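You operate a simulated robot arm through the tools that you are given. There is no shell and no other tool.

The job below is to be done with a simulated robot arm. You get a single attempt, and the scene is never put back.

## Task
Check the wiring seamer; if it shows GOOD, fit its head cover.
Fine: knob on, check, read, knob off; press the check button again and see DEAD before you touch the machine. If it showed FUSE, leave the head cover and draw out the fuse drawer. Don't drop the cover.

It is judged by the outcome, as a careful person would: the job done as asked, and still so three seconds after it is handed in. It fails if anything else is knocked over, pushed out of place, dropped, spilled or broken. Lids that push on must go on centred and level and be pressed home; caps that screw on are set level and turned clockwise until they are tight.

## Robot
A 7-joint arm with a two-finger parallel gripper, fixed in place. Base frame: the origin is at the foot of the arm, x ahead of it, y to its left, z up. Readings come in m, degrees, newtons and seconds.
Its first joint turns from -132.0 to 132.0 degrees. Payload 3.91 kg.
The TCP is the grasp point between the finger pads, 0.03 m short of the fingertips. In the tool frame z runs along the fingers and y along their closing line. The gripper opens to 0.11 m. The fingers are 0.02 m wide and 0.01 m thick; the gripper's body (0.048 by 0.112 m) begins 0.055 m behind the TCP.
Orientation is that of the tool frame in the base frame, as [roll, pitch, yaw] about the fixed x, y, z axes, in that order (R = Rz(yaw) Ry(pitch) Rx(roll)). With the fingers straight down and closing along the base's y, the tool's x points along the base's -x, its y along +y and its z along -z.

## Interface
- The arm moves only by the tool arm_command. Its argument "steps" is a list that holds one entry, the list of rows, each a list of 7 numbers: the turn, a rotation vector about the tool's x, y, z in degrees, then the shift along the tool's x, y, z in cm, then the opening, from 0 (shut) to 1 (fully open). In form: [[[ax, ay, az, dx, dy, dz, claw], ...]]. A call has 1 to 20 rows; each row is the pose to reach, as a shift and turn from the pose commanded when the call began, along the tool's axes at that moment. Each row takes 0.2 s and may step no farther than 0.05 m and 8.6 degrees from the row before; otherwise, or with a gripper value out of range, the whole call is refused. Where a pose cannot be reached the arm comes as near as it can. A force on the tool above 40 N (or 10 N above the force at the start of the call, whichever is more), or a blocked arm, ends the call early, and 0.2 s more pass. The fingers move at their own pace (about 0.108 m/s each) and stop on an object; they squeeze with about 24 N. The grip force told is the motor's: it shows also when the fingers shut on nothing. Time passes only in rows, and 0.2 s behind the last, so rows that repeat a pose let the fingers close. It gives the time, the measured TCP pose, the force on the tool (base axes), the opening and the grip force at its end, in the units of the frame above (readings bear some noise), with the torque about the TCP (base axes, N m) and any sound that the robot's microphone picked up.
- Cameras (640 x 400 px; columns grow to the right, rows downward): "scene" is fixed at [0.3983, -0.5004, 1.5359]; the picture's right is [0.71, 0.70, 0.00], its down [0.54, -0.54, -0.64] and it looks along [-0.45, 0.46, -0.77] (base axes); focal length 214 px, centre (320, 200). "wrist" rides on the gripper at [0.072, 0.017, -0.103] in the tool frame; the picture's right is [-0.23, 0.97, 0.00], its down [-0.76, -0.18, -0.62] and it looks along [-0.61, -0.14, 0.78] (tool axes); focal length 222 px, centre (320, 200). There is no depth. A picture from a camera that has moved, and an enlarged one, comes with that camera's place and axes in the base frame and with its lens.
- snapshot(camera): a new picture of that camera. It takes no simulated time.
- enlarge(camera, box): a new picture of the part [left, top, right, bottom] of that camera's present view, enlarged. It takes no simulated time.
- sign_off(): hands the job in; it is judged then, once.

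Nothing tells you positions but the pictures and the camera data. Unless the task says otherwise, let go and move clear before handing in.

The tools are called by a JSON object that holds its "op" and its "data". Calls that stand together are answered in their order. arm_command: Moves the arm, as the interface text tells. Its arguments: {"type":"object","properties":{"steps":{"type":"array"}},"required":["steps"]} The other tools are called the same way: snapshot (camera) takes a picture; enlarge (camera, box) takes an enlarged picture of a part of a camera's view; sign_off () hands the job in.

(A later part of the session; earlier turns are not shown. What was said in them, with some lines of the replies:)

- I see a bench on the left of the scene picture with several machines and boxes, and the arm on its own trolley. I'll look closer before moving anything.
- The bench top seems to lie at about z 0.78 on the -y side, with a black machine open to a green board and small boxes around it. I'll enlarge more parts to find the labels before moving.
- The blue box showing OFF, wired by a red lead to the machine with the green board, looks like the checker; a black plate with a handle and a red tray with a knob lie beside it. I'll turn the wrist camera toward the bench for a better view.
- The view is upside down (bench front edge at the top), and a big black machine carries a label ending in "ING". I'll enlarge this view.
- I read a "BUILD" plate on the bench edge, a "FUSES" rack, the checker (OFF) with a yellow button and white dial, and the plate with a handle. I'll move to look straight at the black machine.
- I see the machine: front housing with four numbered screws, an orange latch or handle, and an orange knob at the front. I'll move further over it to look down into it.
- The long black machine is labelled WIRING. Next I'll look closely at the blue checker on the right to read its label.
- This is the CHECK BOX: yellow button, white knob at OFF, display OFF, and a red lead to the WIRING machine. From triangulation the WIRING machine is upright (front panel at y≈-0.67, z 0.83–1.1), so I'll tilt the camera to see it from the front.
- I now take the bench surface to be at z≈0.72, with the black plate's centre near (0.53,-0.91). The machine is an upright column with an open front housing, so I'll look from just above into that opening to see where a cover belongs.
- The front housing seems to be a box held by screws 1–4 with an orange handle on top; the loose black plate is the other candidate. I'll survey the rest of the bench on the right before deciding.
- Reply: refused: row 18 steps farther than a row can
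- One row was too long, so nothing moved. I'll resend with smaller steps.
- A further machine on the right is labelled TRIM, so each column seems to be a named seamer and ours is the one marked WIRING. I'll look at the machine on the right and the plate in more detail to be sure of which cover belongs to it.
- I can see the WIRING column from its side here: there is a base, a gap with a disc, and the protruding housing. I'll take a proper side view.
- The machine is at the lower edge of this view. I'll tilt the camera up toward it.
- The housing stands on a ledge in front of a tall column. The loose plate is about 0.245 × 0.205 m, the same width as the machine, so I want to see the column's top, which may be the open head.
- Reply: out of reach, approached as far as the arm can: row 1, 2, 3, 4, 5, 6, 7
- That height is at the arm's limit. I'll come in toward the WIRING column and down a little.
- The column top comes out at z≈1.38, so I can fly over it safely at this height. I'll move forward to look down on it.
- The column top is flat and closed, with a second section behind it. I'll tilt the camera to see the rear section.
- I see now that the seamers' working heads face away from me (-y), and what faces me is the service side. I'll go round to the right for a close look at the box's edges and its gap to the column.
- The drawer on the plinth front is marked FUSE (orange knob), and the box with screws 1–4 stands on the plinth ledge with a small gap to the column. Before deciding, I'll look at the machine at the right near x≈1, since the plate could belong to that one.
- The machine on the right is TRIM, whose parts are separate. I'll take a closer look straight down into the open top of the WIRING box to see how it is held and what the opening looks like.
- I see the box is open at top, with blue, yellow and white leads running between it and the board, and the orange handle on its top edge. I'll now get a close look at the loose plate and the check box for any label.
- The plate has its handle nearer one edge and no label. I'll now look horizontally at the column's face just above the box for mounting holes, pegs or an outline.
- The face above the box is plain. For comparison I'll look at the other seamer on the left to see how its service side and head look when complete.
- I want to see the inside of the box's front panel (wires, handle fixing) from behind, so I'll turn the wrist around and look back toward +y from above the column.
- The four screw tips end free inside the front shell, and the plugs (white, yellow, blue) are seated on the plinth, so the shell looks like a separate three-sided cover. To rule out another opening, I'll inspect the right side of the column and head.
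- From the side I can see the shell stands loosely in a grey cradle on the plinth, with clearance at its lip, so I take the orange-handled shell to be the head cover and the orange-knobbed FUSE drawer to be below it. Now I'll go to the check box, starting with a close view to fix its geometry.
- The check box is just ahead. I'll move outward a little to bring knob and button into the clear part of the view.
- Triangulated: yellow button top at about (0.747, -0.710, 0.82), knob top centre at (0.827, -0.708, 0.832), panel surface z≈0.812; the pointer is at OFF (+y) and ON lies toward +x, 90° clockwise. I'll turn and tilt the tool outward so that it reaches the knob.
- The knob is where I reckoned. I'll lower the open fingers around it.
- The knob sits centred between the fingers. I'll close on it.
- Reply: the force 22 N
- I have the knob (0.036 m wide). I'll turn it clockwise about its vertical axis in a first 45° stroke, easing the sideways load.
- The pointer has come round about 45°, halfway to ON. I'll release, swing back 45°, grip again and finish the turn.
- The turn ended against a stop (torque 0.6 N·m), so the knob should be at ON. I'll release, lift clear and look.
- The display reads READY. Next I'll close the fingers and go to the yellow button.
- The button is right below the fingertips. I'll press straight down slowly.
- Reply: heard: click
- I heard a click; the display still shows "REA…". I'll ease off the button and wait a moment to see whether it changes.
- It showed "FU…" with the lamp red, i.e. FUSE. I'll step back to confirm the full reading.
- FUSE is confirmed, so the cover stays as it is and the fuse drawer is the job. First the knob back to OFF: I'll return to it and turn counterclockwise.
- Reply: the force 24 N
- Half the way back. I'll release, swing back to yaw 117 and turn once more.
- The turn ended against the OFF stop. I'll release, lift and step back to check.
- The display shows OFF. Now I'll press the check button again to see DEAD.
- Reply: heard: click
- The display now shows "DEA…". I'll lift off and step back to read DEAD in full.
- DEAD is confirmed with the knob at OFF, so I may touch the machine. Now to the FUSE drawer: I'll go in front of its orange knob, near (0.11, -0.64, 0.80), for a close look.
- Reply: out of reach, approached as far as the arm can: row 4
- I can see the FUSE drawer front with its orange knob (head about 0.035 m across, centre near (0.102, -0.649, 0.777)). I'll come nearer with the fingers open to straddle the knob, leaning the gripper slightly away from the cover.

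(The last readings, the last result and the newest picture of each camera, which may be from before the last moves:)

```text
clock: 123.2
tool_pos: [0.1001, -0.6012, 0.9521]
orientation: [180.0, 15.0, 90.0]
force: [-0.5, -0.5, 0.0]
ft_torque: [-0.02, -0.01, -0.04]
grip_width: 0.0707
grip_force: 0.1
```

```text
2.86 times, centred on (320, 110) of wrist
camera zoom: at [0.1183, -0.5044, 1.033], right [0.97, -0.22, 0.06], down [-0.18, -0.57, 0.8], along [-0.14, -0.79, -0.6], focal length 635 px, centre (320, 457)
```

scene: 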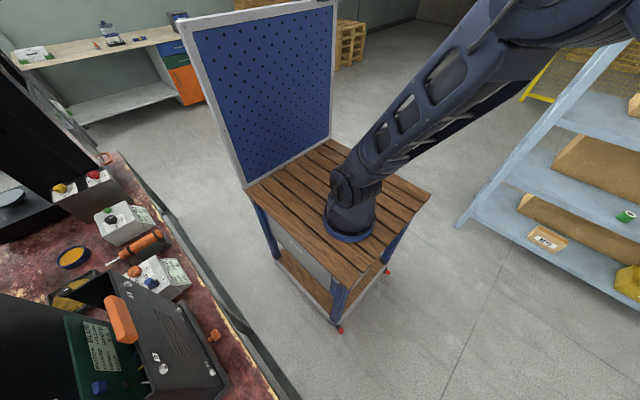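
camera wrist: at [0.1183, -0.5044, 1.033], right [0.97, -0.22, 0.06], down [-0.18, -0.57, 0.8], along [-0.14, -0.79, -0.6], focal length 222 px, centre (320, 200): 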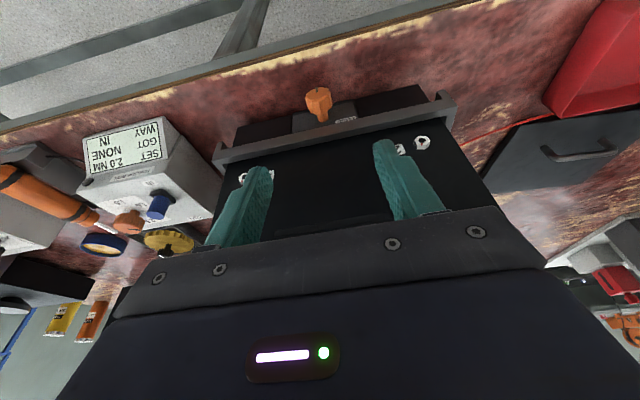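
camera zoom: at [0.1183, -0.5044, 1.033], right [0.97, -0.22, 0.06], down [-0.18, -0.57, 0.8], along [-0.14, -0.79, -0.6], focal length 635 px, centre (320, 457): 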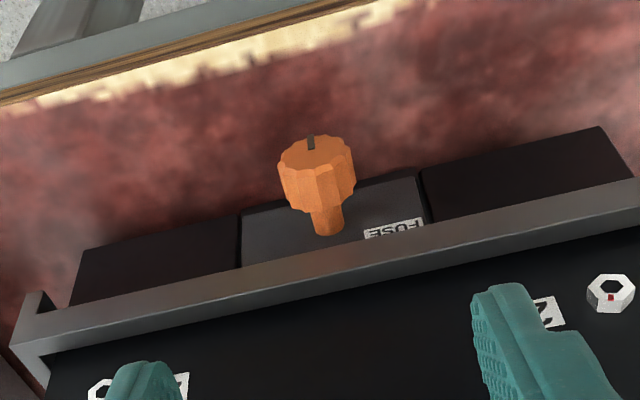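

{"op": "arm_command", "data": {"steps": [[[0, 0, 0, 0.96, 0.06, 3.96, 0.64], [0, 0, 0, 1.9, 0.12, 7.9, 0.64], [0, 0, 0, 2.9, 0.18, 11.9, 0.64], [0, 0, 0, 3.83, 0.23, 15.85, 0.64]]]}}

{"op": "snapshot", "data": {"camera": "wrist"}}

```text
clock: 124.2
tool_pos: [0.103, -0.6059, 0.7896]
orientation: [-179.9, 15.0, 90.0]
force: [0.8, -0.7, 0.2]
ft_torque: [0.01, -0.01, -0.03]
grip_width: 0.0705
grip_force: 0.0
```

```text
taken
camera wrist: at [0.1202, -0.5081, 0.8707], right [0.97, -0.22, 0.06], down [-0.18, -0.57, 0.8], along [-0.14, -0.79, -0.6], focal length 222 px, centre (320, 200)
```

wrist: 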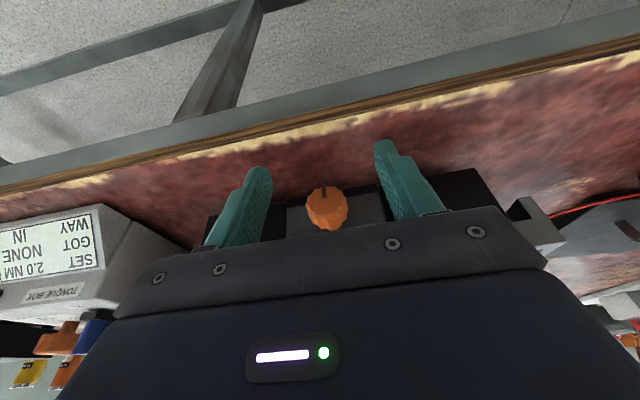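

The knob is centred between the fingers. I'll slide forward around it.

{"op": "arm_command", "data": {"steps": [[[0, 0, 0, -1.3, -0.05, 0.45, 0.64], [0, 0, 0, -2.6, -0.1, 0.9, 0.64], [0, 0, 0, -3.75, -0.1, 1.33, 0.64]]]}}

{"op": "snapshot", "data": {"camera": "wrist"}}

```text
clock: 125.0
tool_pos: [0.1018, -0.6444, 0.7831]
orientation: [180.0, 15.1, 90.1]
force: [0.5, 0.3, -0.3]
ft_torque: [-0.01, -0.02, 0.02]
grip_width: 0.0705
grip_force: 0.0
```

```text
taken
camera wrist: at [0.1187, -0.5473, 0.8659], right [0.97, -0.22, 0.06], down [-0.18, -0.57, 0.8], along [-0.14, -0.79, -0.6], focal length 222 px, centre (320, 200)
```

wrist: 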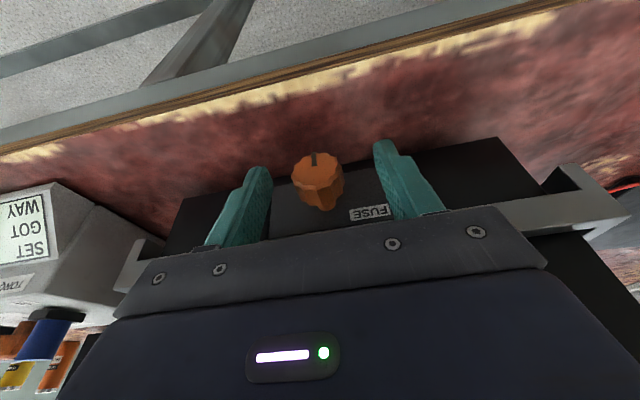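

{"op": "arm_command", "data": {"steps": [[[0, 0, 0, 0, 0, 0, 0.3], [0, 0, 0, 0, 0, 0, 0.1], [0, 0, 0, 0, 0, 0, 0.1]]]}}

{"op": "snapshot", "data": {"camera": "wrist"}}

```text
clock: 125.8
tool_pos: [0.1008, -0.6444, 0.7848]
orientation: [-180.0, 14.9, 90.0]
force: [-21.6, -0.3, -3.2]
ft_torque: [-0.07, 0.3, -0.12]
grip_width: 0.0292
grip_force: 44.7
```

```text
taken
camera wrist: at [0.1176, -0.5474, 0.8659], right [0.97, -0.22, 0.06], down [-0.18, -0.57, 0.8], along [-0.14, -0.79, -0.6], focal length 222 px, centre (320, 200)
```

wrist: 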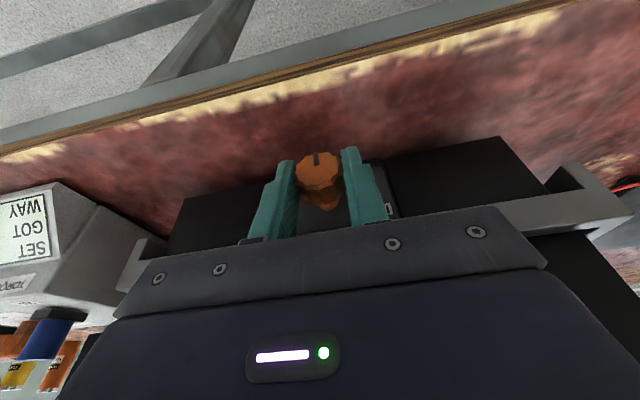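

I have the knob. I'll relieve the side load and pull gently straight out (+y), watching the force.

{"op": "arm_command", "data": {"steps": [[[0, 0, 0, 0, -0.12, 0, 0.1], [0, 0, 0, 0.29, -0.15, -0.08, 0.1], [0, 0, 0, 0.58, -0.15, -0.16, 0.1], [0, 0, 0, 0.97, -0.15, -0.26, 0.1]]]}}

{"op": "snapshot", "data": {"camera": "wrist"}}

```text
clock: 126.8
tool_pos: [0.0998, -0.6359, 0.7845]
orientation: [180.0, 15.1, 90.1]
force: [-15.9, -0.7, 15.5]
ft_torque: [0.58, 0.19, 0.05]
grip_width: 0.0292
grip_force: 44.9
```

```text
taken
camera wrist: at [0.1173, -0.5378, 0.8658], right [0.97, -0.22, 0.06], down [-0.18, -0.57, 0.8], along [-0.14, -0.79, -0.6], focal length 222 px, centre (320, 200)
```

wrist: 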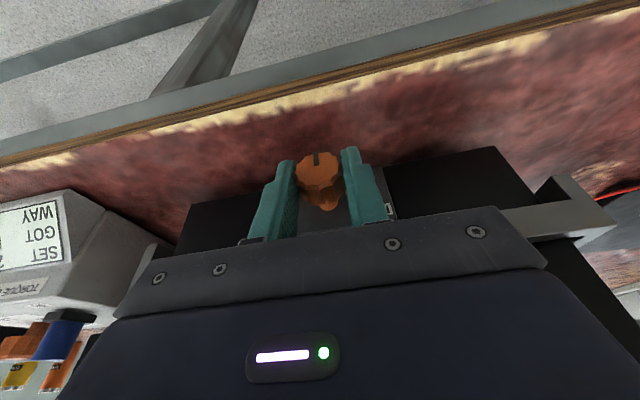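

The drawer is following. I'll keep pulling in small steps.

{"op": "arm_command", "data": {"steps": [[[0, 0, 0, 0.29, 0, -0.15, 0.1], [0, 0, 0, 0.68, 0, -0.25, 0.1], [0, 0, 0, 1.06, 0, -0.36, 0.1], [0, 0, 0, 1.45, 0, -0.46, 0.1]]]}}

{"op": "snapshot", "data": {"camera": "wrist"}}

{"op": "enlarge", "data": {"camera": "scene", "box": [140, 280, 260, 390]}}

```text
clock: 127.8
tool_pos: [0.0996, -0.6203, 0.7843]
orientation: [180.0, 15.0, 90.1]
force: [-7.4, -1.1, -2.8]
ft_torque: [-0.09, 0.04, -0.19]
grip_width: 0.029
grip_force: 45.1
```

```text
taken
camera wrist: at [0.1171, -0.5227, 0.866], right [0.97, -0.22, 0.06], down [-0.18, -0.58, 0.8], along [-0.14, -0.79, -0.6], focal length 222 px, centre (320, 200)
```

wrist: 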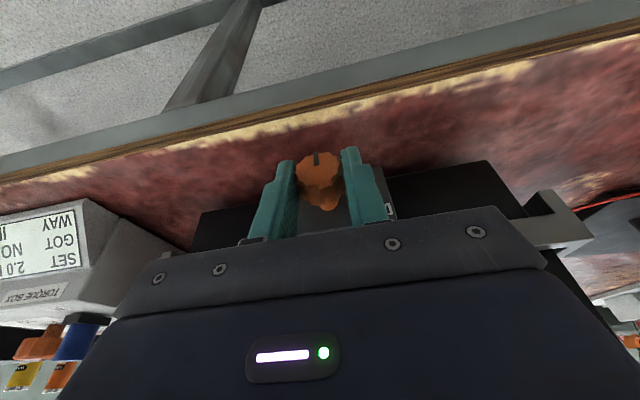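

```text
3.64 times, centred on (200, 335) of scene
camera zoom: at [0.3983, -0.5004, 1.5359], right [0.71, 0.7, 0.0], down [0.54, -0.54, -0.64], along [-0.45, 0.46, -0.77], focal length 780 px, centre (756, -291)
```

zoom: 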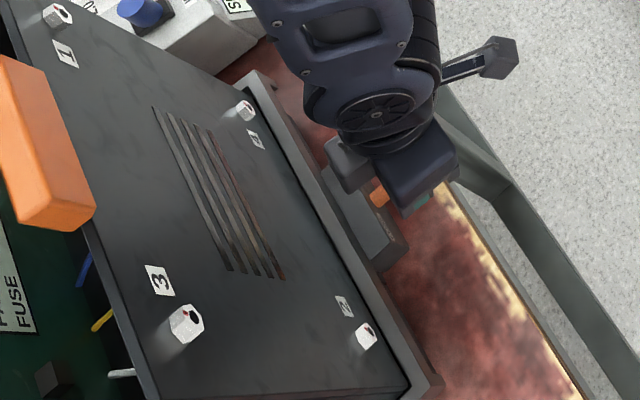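

The drawer front is clearly coming out and the cover is undisturbed. I'll continue pulling.

{"op": "arm_command", "data": {"steps": [[[0, 0, 0, 0.39, 0, -0.1, 0.1], [0, 0, 0, 0.77, 0, -0.21, 0.1], [0, 0, 0, 1.16, 0, -0.31, 0.1], [0, 0, 0, 1.55, 0, -0.41, 0.1]]]}}

{"op": "enlarge", "data": {"camera": "scene", "box": [140, 280, 260, 390]}}

```text
clock: 128.8
tool_pos: [0.1004, -0.6024, 0.7857]
orientation: [-179.9, 15.0, 90.1]
force: [0.8, -1.0, -13.2]
ft_torque: [0.48, -0.02, 0.09]
grip_width: 0.0292
grip_force: 44.6
```

```text
3.64 times, centred on (200, 335) of scene
camera zoom: at [0.3983, -0.5004, 1.5359], right [0.71, 0.7, 0.0], down [0.54, -0.54, -0.64], along [-0.45, 0.46, -0.77], focal length 780 px, centre (756, -291)
```

zoom: 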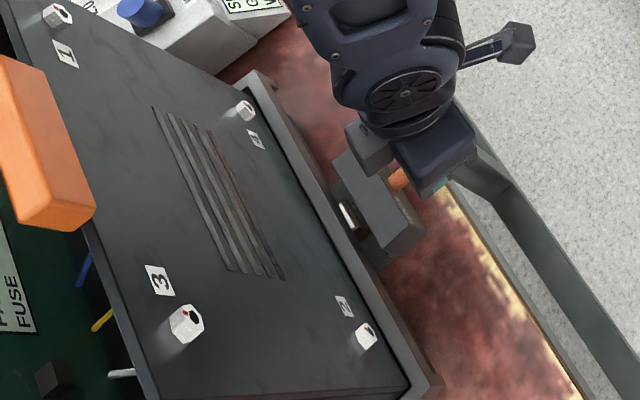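

The drawer is out about 4 cm and the fuse in it is starting to show. I'll pull on carefully, easing down a touch.

{"op": "arm_command", "data": {"steps": [[[0, 0, 0, 0.37, 0, 0.02, 0.1], [0, 0, 0, 0.75, 0, -0.08, 0.1], [0, 0, 0, 1.14, 0, -0.18, 0.1], [0, 0, 0, 1.5, 0, -0.28, 0.1]]]}}

{"op": "enlarge", "data": {"camera": "scene", "box": [140, 280, 260, 390]}}

{"op": "snapshot", "data": {"camera": "wrist"}}

```text
clock: 129.8
tool_pos: [0.0996, -0.5899, 0.7839]
orientation: [180.0, 15.0, 90.2]
force: [20.1, -0.6, 33.7]
ft_torque: [-0.35, -0.36, 0.03]
grip_width: 0.0294
grip_force: 45.0
```

```text
3.64 times, centred on (200, 335) of scene
camera zoom: at [0.3983, -0.5004, 1.5359], right [0.71, 0.7, 0.0], down [0.54, -0.54, -0.64], along [-0.45, 0.46, -0.77], focal length 780 px, centre (756, -291)
```

zoom: 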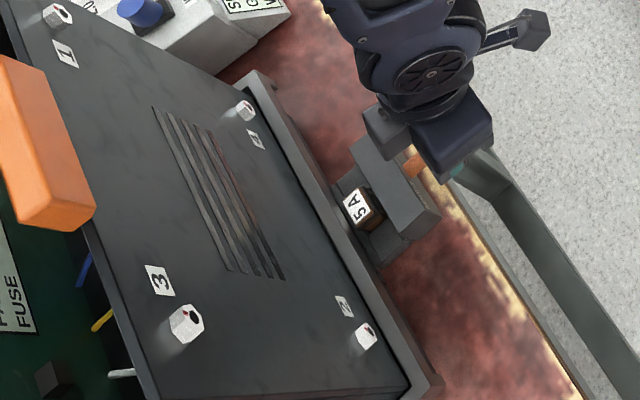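

```text
taken
camera wrist: at [0.1171, -0.4917, 0.8653], right [0.97, -0.22, 0.06], down [-0.18, -0.57, 0.8], along [-0.14, -0.79, -0.6], focal length 222 px, centre (320, 200)
```

wrist: 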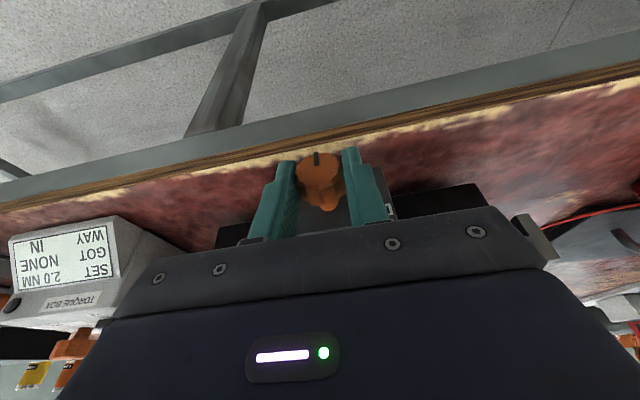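

The drawer is out about 5.5 cm and the 5 A fuse is in view. I'll relieve the side loads and feel for the end stop in small steps.

{"op": "arm_command", "data": {"steps": [[[0, 0, 0, 0.02, 0.12, -0.1, 0.1], [0, 0, 0, 0.32, 0.12, -0.18, 0.1], [0, 0, 0, 0.61, 0.12, -0.26, 0.1]]]}}

{"op": "enlarge", "data": {"camera": "scene", "box": [140, 280, 260, 390]}}

```text
clock: 130.6
tool_pos: [0.1002, -0.5823, 0.7842]
orientation: [180.0, 14.9, 90.0]
force: [-3.4, -1.5, 1.4]
ft_torque: [-0.45, 0.13, 0.03]
grip_width: 0.0294
grip_force: 45.0
```

```text
3.64 times, centred on (200, 335) of scene
camera zoom: at [0.3983, -0.5004, 1.5359], right [0.71, 0.7, 0.0], down [0.54, -0.54, -0.64], along [-0.45, 0.46, -0.77], focal length 780 px, centre (756, -291)
```

zoom: 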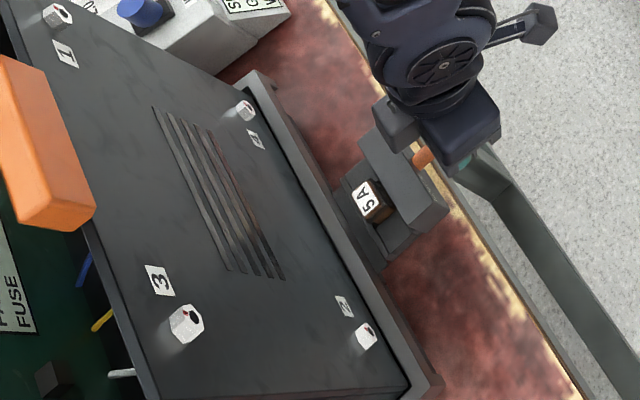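

{"op": "arm_command", "data": {"steps": [[[0, 0, 0, 0.29, 0, -0.08, 0.1], [0, 0, 0, 0.58, 0, -0.155, 0.1], [0, 0, 0, 0.87, 0, -0.23, 0.1]]]}}

{"op": "enlarge", "data": {"camera": "scene", "box": [140, 280, 260, 390]}}

```text
clock: 131.4
tool_pos: [0.0986, -0.5716, 0.7841]
orientation: [180.0, 14.8, 89.9]
force: [-21.9, 1.2, -25.6]
ft_torque: [0.76, 0.26, -0.13]
grip_width: 0.0292
grip_force: 45.3
```

```text
3.64 times, centred on (200, 335) of scene
camera zoom: at [0.3983, -0.5004, 1.5359], right [0.71, 0.7, 0.0], down [0.54, -0.54, -0.64], along [-0.45, 0.46, -0.77], focal length 780 px, centre (756, -291)
```

zoom: 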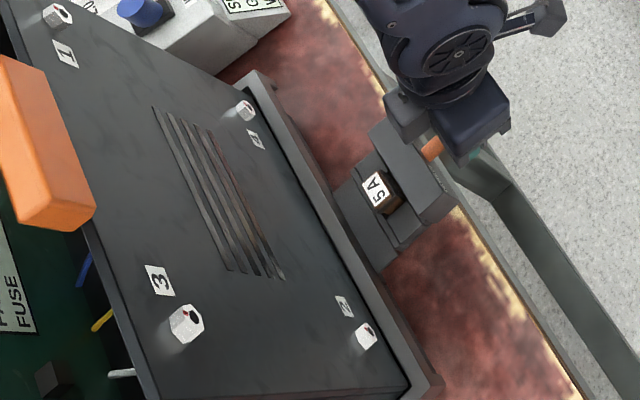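

It is out about 7 cm with the fuse pocket fully exposed. I'll try a little further for the stop, with the side loads eased.

{"op": "arm_command", "data": {"steps": [[[0, 0, 0, 0, -0.12, 0.1, 0.1], [0, 0, 0, 0.25, -0.12, 0.03, 0.1], [0, 0, 0, 0.5, -0.12, -0.03, 0.1]]]}}

{"op": "enlarge", "data": {"camera": "scene", "box": [140, 280, 260, 390]}}

```text
clock: 132.2
tool_pos: [0.1, -0.5693, 0.7839]
orientation: [180.0, 15.1, 90.1]
force: [-9.6, -11.2, -3.8]
ft_torque: [0.33, 0.07, -0.18]
grip_width: 0.0291
grip_force: 45.5
```

```text
3.64 times, centred on (200, 335) of scene
camera zoom: at [0.3983, -0.5004, 1.5359], right [0.71, 0.7, 0.0], down [0.54, -0.54, -0.64], along [-0.45, 0.46, -0.77], focal length 780 px, centre (756, -291)
```

zoom: 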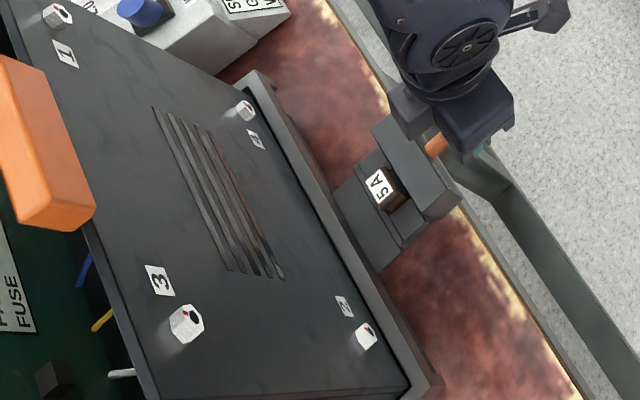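

I've met the stop (11 N against the pull, no more travel). I'll release the knob and lift straight away from it.

{"op": "arm_command", "data": {"steps": [[[0, 0, 0, -0.2, 0, 0, 0.1], [0, 0, 0, -0.2, 0, 0, 0.4], [0, 0, 0, -0.2, 0, 0, 0.66], [0, 0, 0, -0.2, 0, 0, 0.66]]]}}

{"op": "snapshot", "data": {"camera": "wrist"}}

```text
clock: 133.2
tool_pos: [0.1002, -0.5697, 0.7836]
orientation: [180.0, 15.0, 90.1]
force: [0.1, -0.5, 0.2]
ft_torque: [-0.02, 0.01, 0.02]
grip_width: 0.0728
grip_force: 0.1
```

```text
taken
camera wrist: at [0.1171, -0.4724, 0.8654], right [0.97, -0.22, 0.06], down [-0.18, -0.57, 0.8], along [-0.14, -0.79, -0.6], focal length 222 px, centre (320, 200)
```

wrist: 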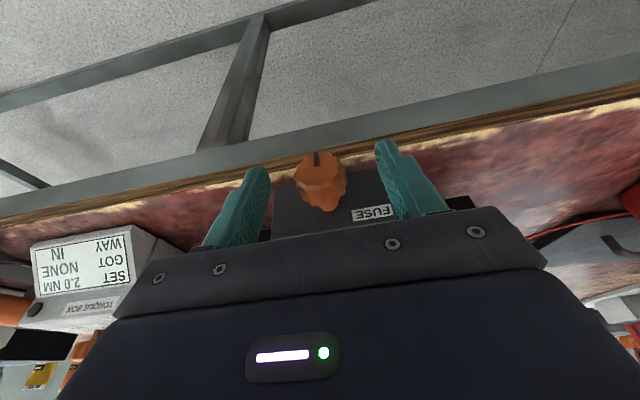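

{"op": "arm_command", "data": {"steps": [[[0, 0, 0, -0.5, 0, -1.93, 0.66], [0, 0, 0, -1.3, 0, -4.83, 0.66], [0, 0, 0, -2.3, 0, -8.7, 0.66], [0, 0, 0, -3.4, 0, -12.6, 0.66], [0, 0, 0, -4.5, 0, -16.9, 0.66], [0, 0, 0, -5.7, 0, -21.2, 0.66]]]}}

{"op": "snapshot", "data": {"camera": "wrist"}}

{"op": "snapshot", "data": {"camera": "scene"}}

{"op": "enlarge", "data": {"camera": "scene", "box": [140, 280, 260, 390]}}

```text
clock: 134.6
tool_pos: [0.1001, -0.5738, 1.0032]
orientation: [-180.0, 15.0, 90.1]
force: [-0.4, -0.7, 0.1]
ft_torque: [0.0, 0.01, 0.0]
grip_width: 0.0726
grip_force: 0.1
```

```text
taken
camera wrist: at [0.117, -0.4764, 1.0843], right [0.97, -0.22, 0.06], down [-0.18, -0.58, 0.8], along [-0.14, -0.79, -0.6], focal length 222 px, centre (320, 200)
```

wrist: 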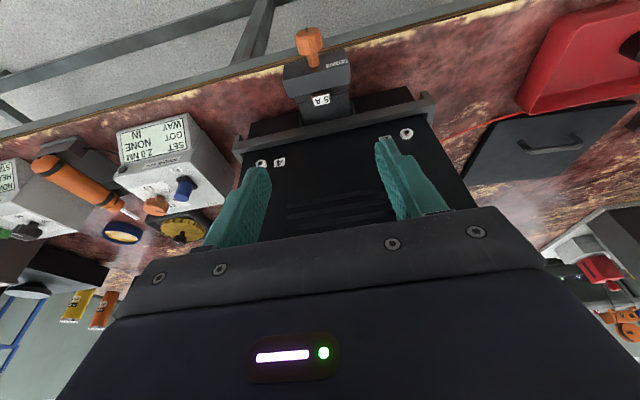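

```text
taken
```

scene: 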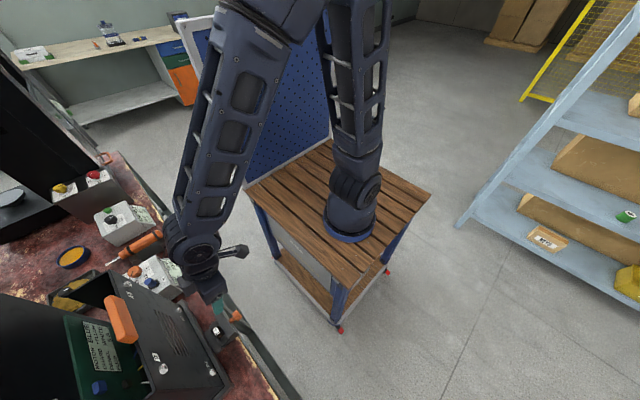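

```text
3.64 times, centred on (200, 335) of scene
camera zoom: at [0.3983, -0.5004, 1.5359], right [0.71, 0.7, 0.0], down [0.54, -0.54, -0.64], along [-0.45, 0.46, -0.77], focal length 780 px, centre (756, -291)
```

zoom: 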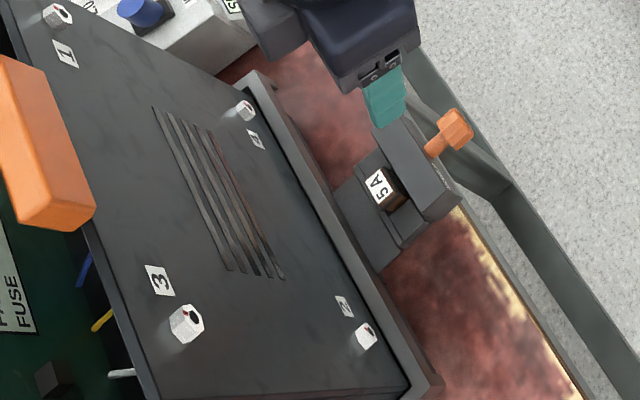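

The drawer stands drawn out to its stop with the 5 A fuse in it, and the cover is untouched. I'll raise the arm clear and take a last look at the bench and check box.

{"op": "arm_command", "data": {"steps": [[[0, 3, 0, 0, 2, -4, 0.66], [0, 6, 0, 0, 5, -8, 0.66], [0, 9, 0, 0, 8, -12, 0.66], [0, 12, 0, 0, 11, -16, 0.66], [0, 15, 0, 0, 14, -20, 0.66], [0, 15, 0, 2, 18, -22, 0.66], [0, 15, 0, 4, 22, -24, 0.66], [0, 15, 0, 6, 26, -25, 0.66]]]}}

{"op": "snapshot", "data": {"camera": "wrist"}}

{"op": "enlarge", "data": {"camera": "wrist", "box": [380, 60, 620, 220]}}

{"op": "enlarge", "data": {"camera": "scene", "box": [0, 220, 280, 400]}}

```text
clock: 136.4
tool_pos: [0.3598, -0.4464, 1.2281]
orientation: [179.9, -0.1, 90.0]
force: [-0.2, 0.5, 0.2]
ft_torque: [0.0, -0.02, -0.01]
grip_width: 0.0727
grip_force: 0.0
```

```text
taken
camera wrist: at [0.3775, -0.3738, 1.3324], right [0.97, -0.23, 0.0], down [-0.18, -0.76, 0.62], along [-0.14, -0.61, -0.78], focal length 222 px, centre (320, 200)
```

wrist: 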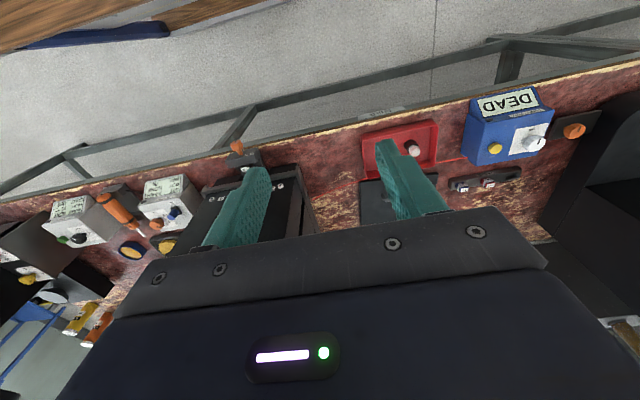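

```text
2.50 times, centred on (500, 140) of wrist
camera zoom: at [0.3775, -0.3738, 1.3324], right [0.97, -0.23, 0.0], down [-0.18, -0.76, 0.62], along [-0.14, -0.61, -0.78], focal length 555 px, centre (-130, 350)
```

zoom: 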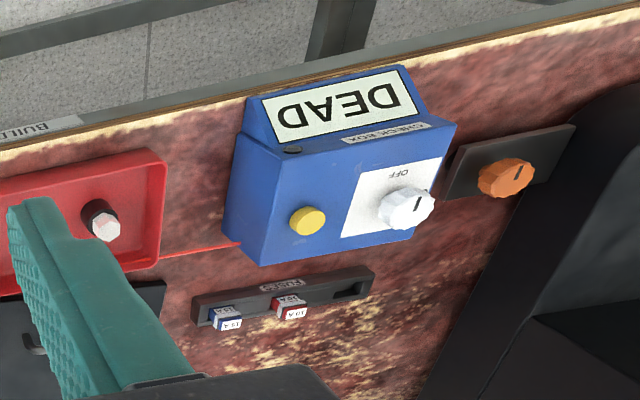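

```text
2.22 times, centred on (140, 310) of scene
camera zoom: at [0.3983, -0.5004, 1.5359], right [0.71, 0.7, 0.0], down [0.54, -0.54, -0.64], along [-0.45, 0.46, -0.77], focal length 477 px, centre (720, -44)
```

zoom: 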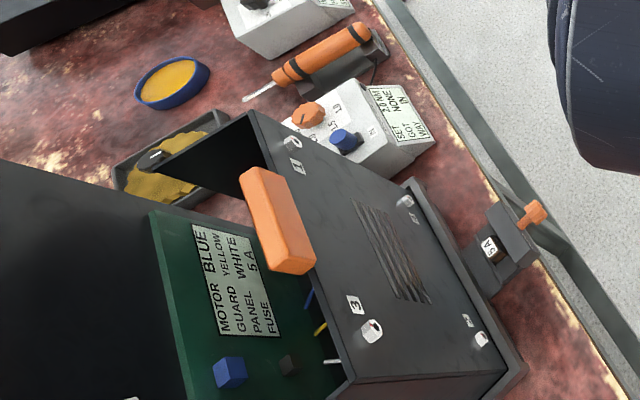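

The check box stands in its place with the knob at OFF and the display at DEAD. The fuse drawer is drawn out, the head cover is as it was, and the arm is clear, so I'm handing the job in.

{"op": "sign_off", "data": {}}

```text
The job is handed in.
```

The wiring seamer showed FUSE on the check box, not GOOD. I left its head cover alone and drew out the fuse drawer instead.

- **Check:** I turned the knob on and the display read READY. I pressed the check button and it read FUSE with the lamp red.
- **Made safe:** I turned the knob off and pressed the check button again. The display read DEAD before I touched the machine.
- **Drawer:** I pulled it straight out about 7.5 cm, to its stop. The 5 A fuse is still in it.

Nothing labels the head cover. I took it to be the orange-handled piece standing on the seamer, not the loose black plate on the bench. I touched neither. In the last pictures nothing looked knocked over or moved, and the arm was clear when I handed in.
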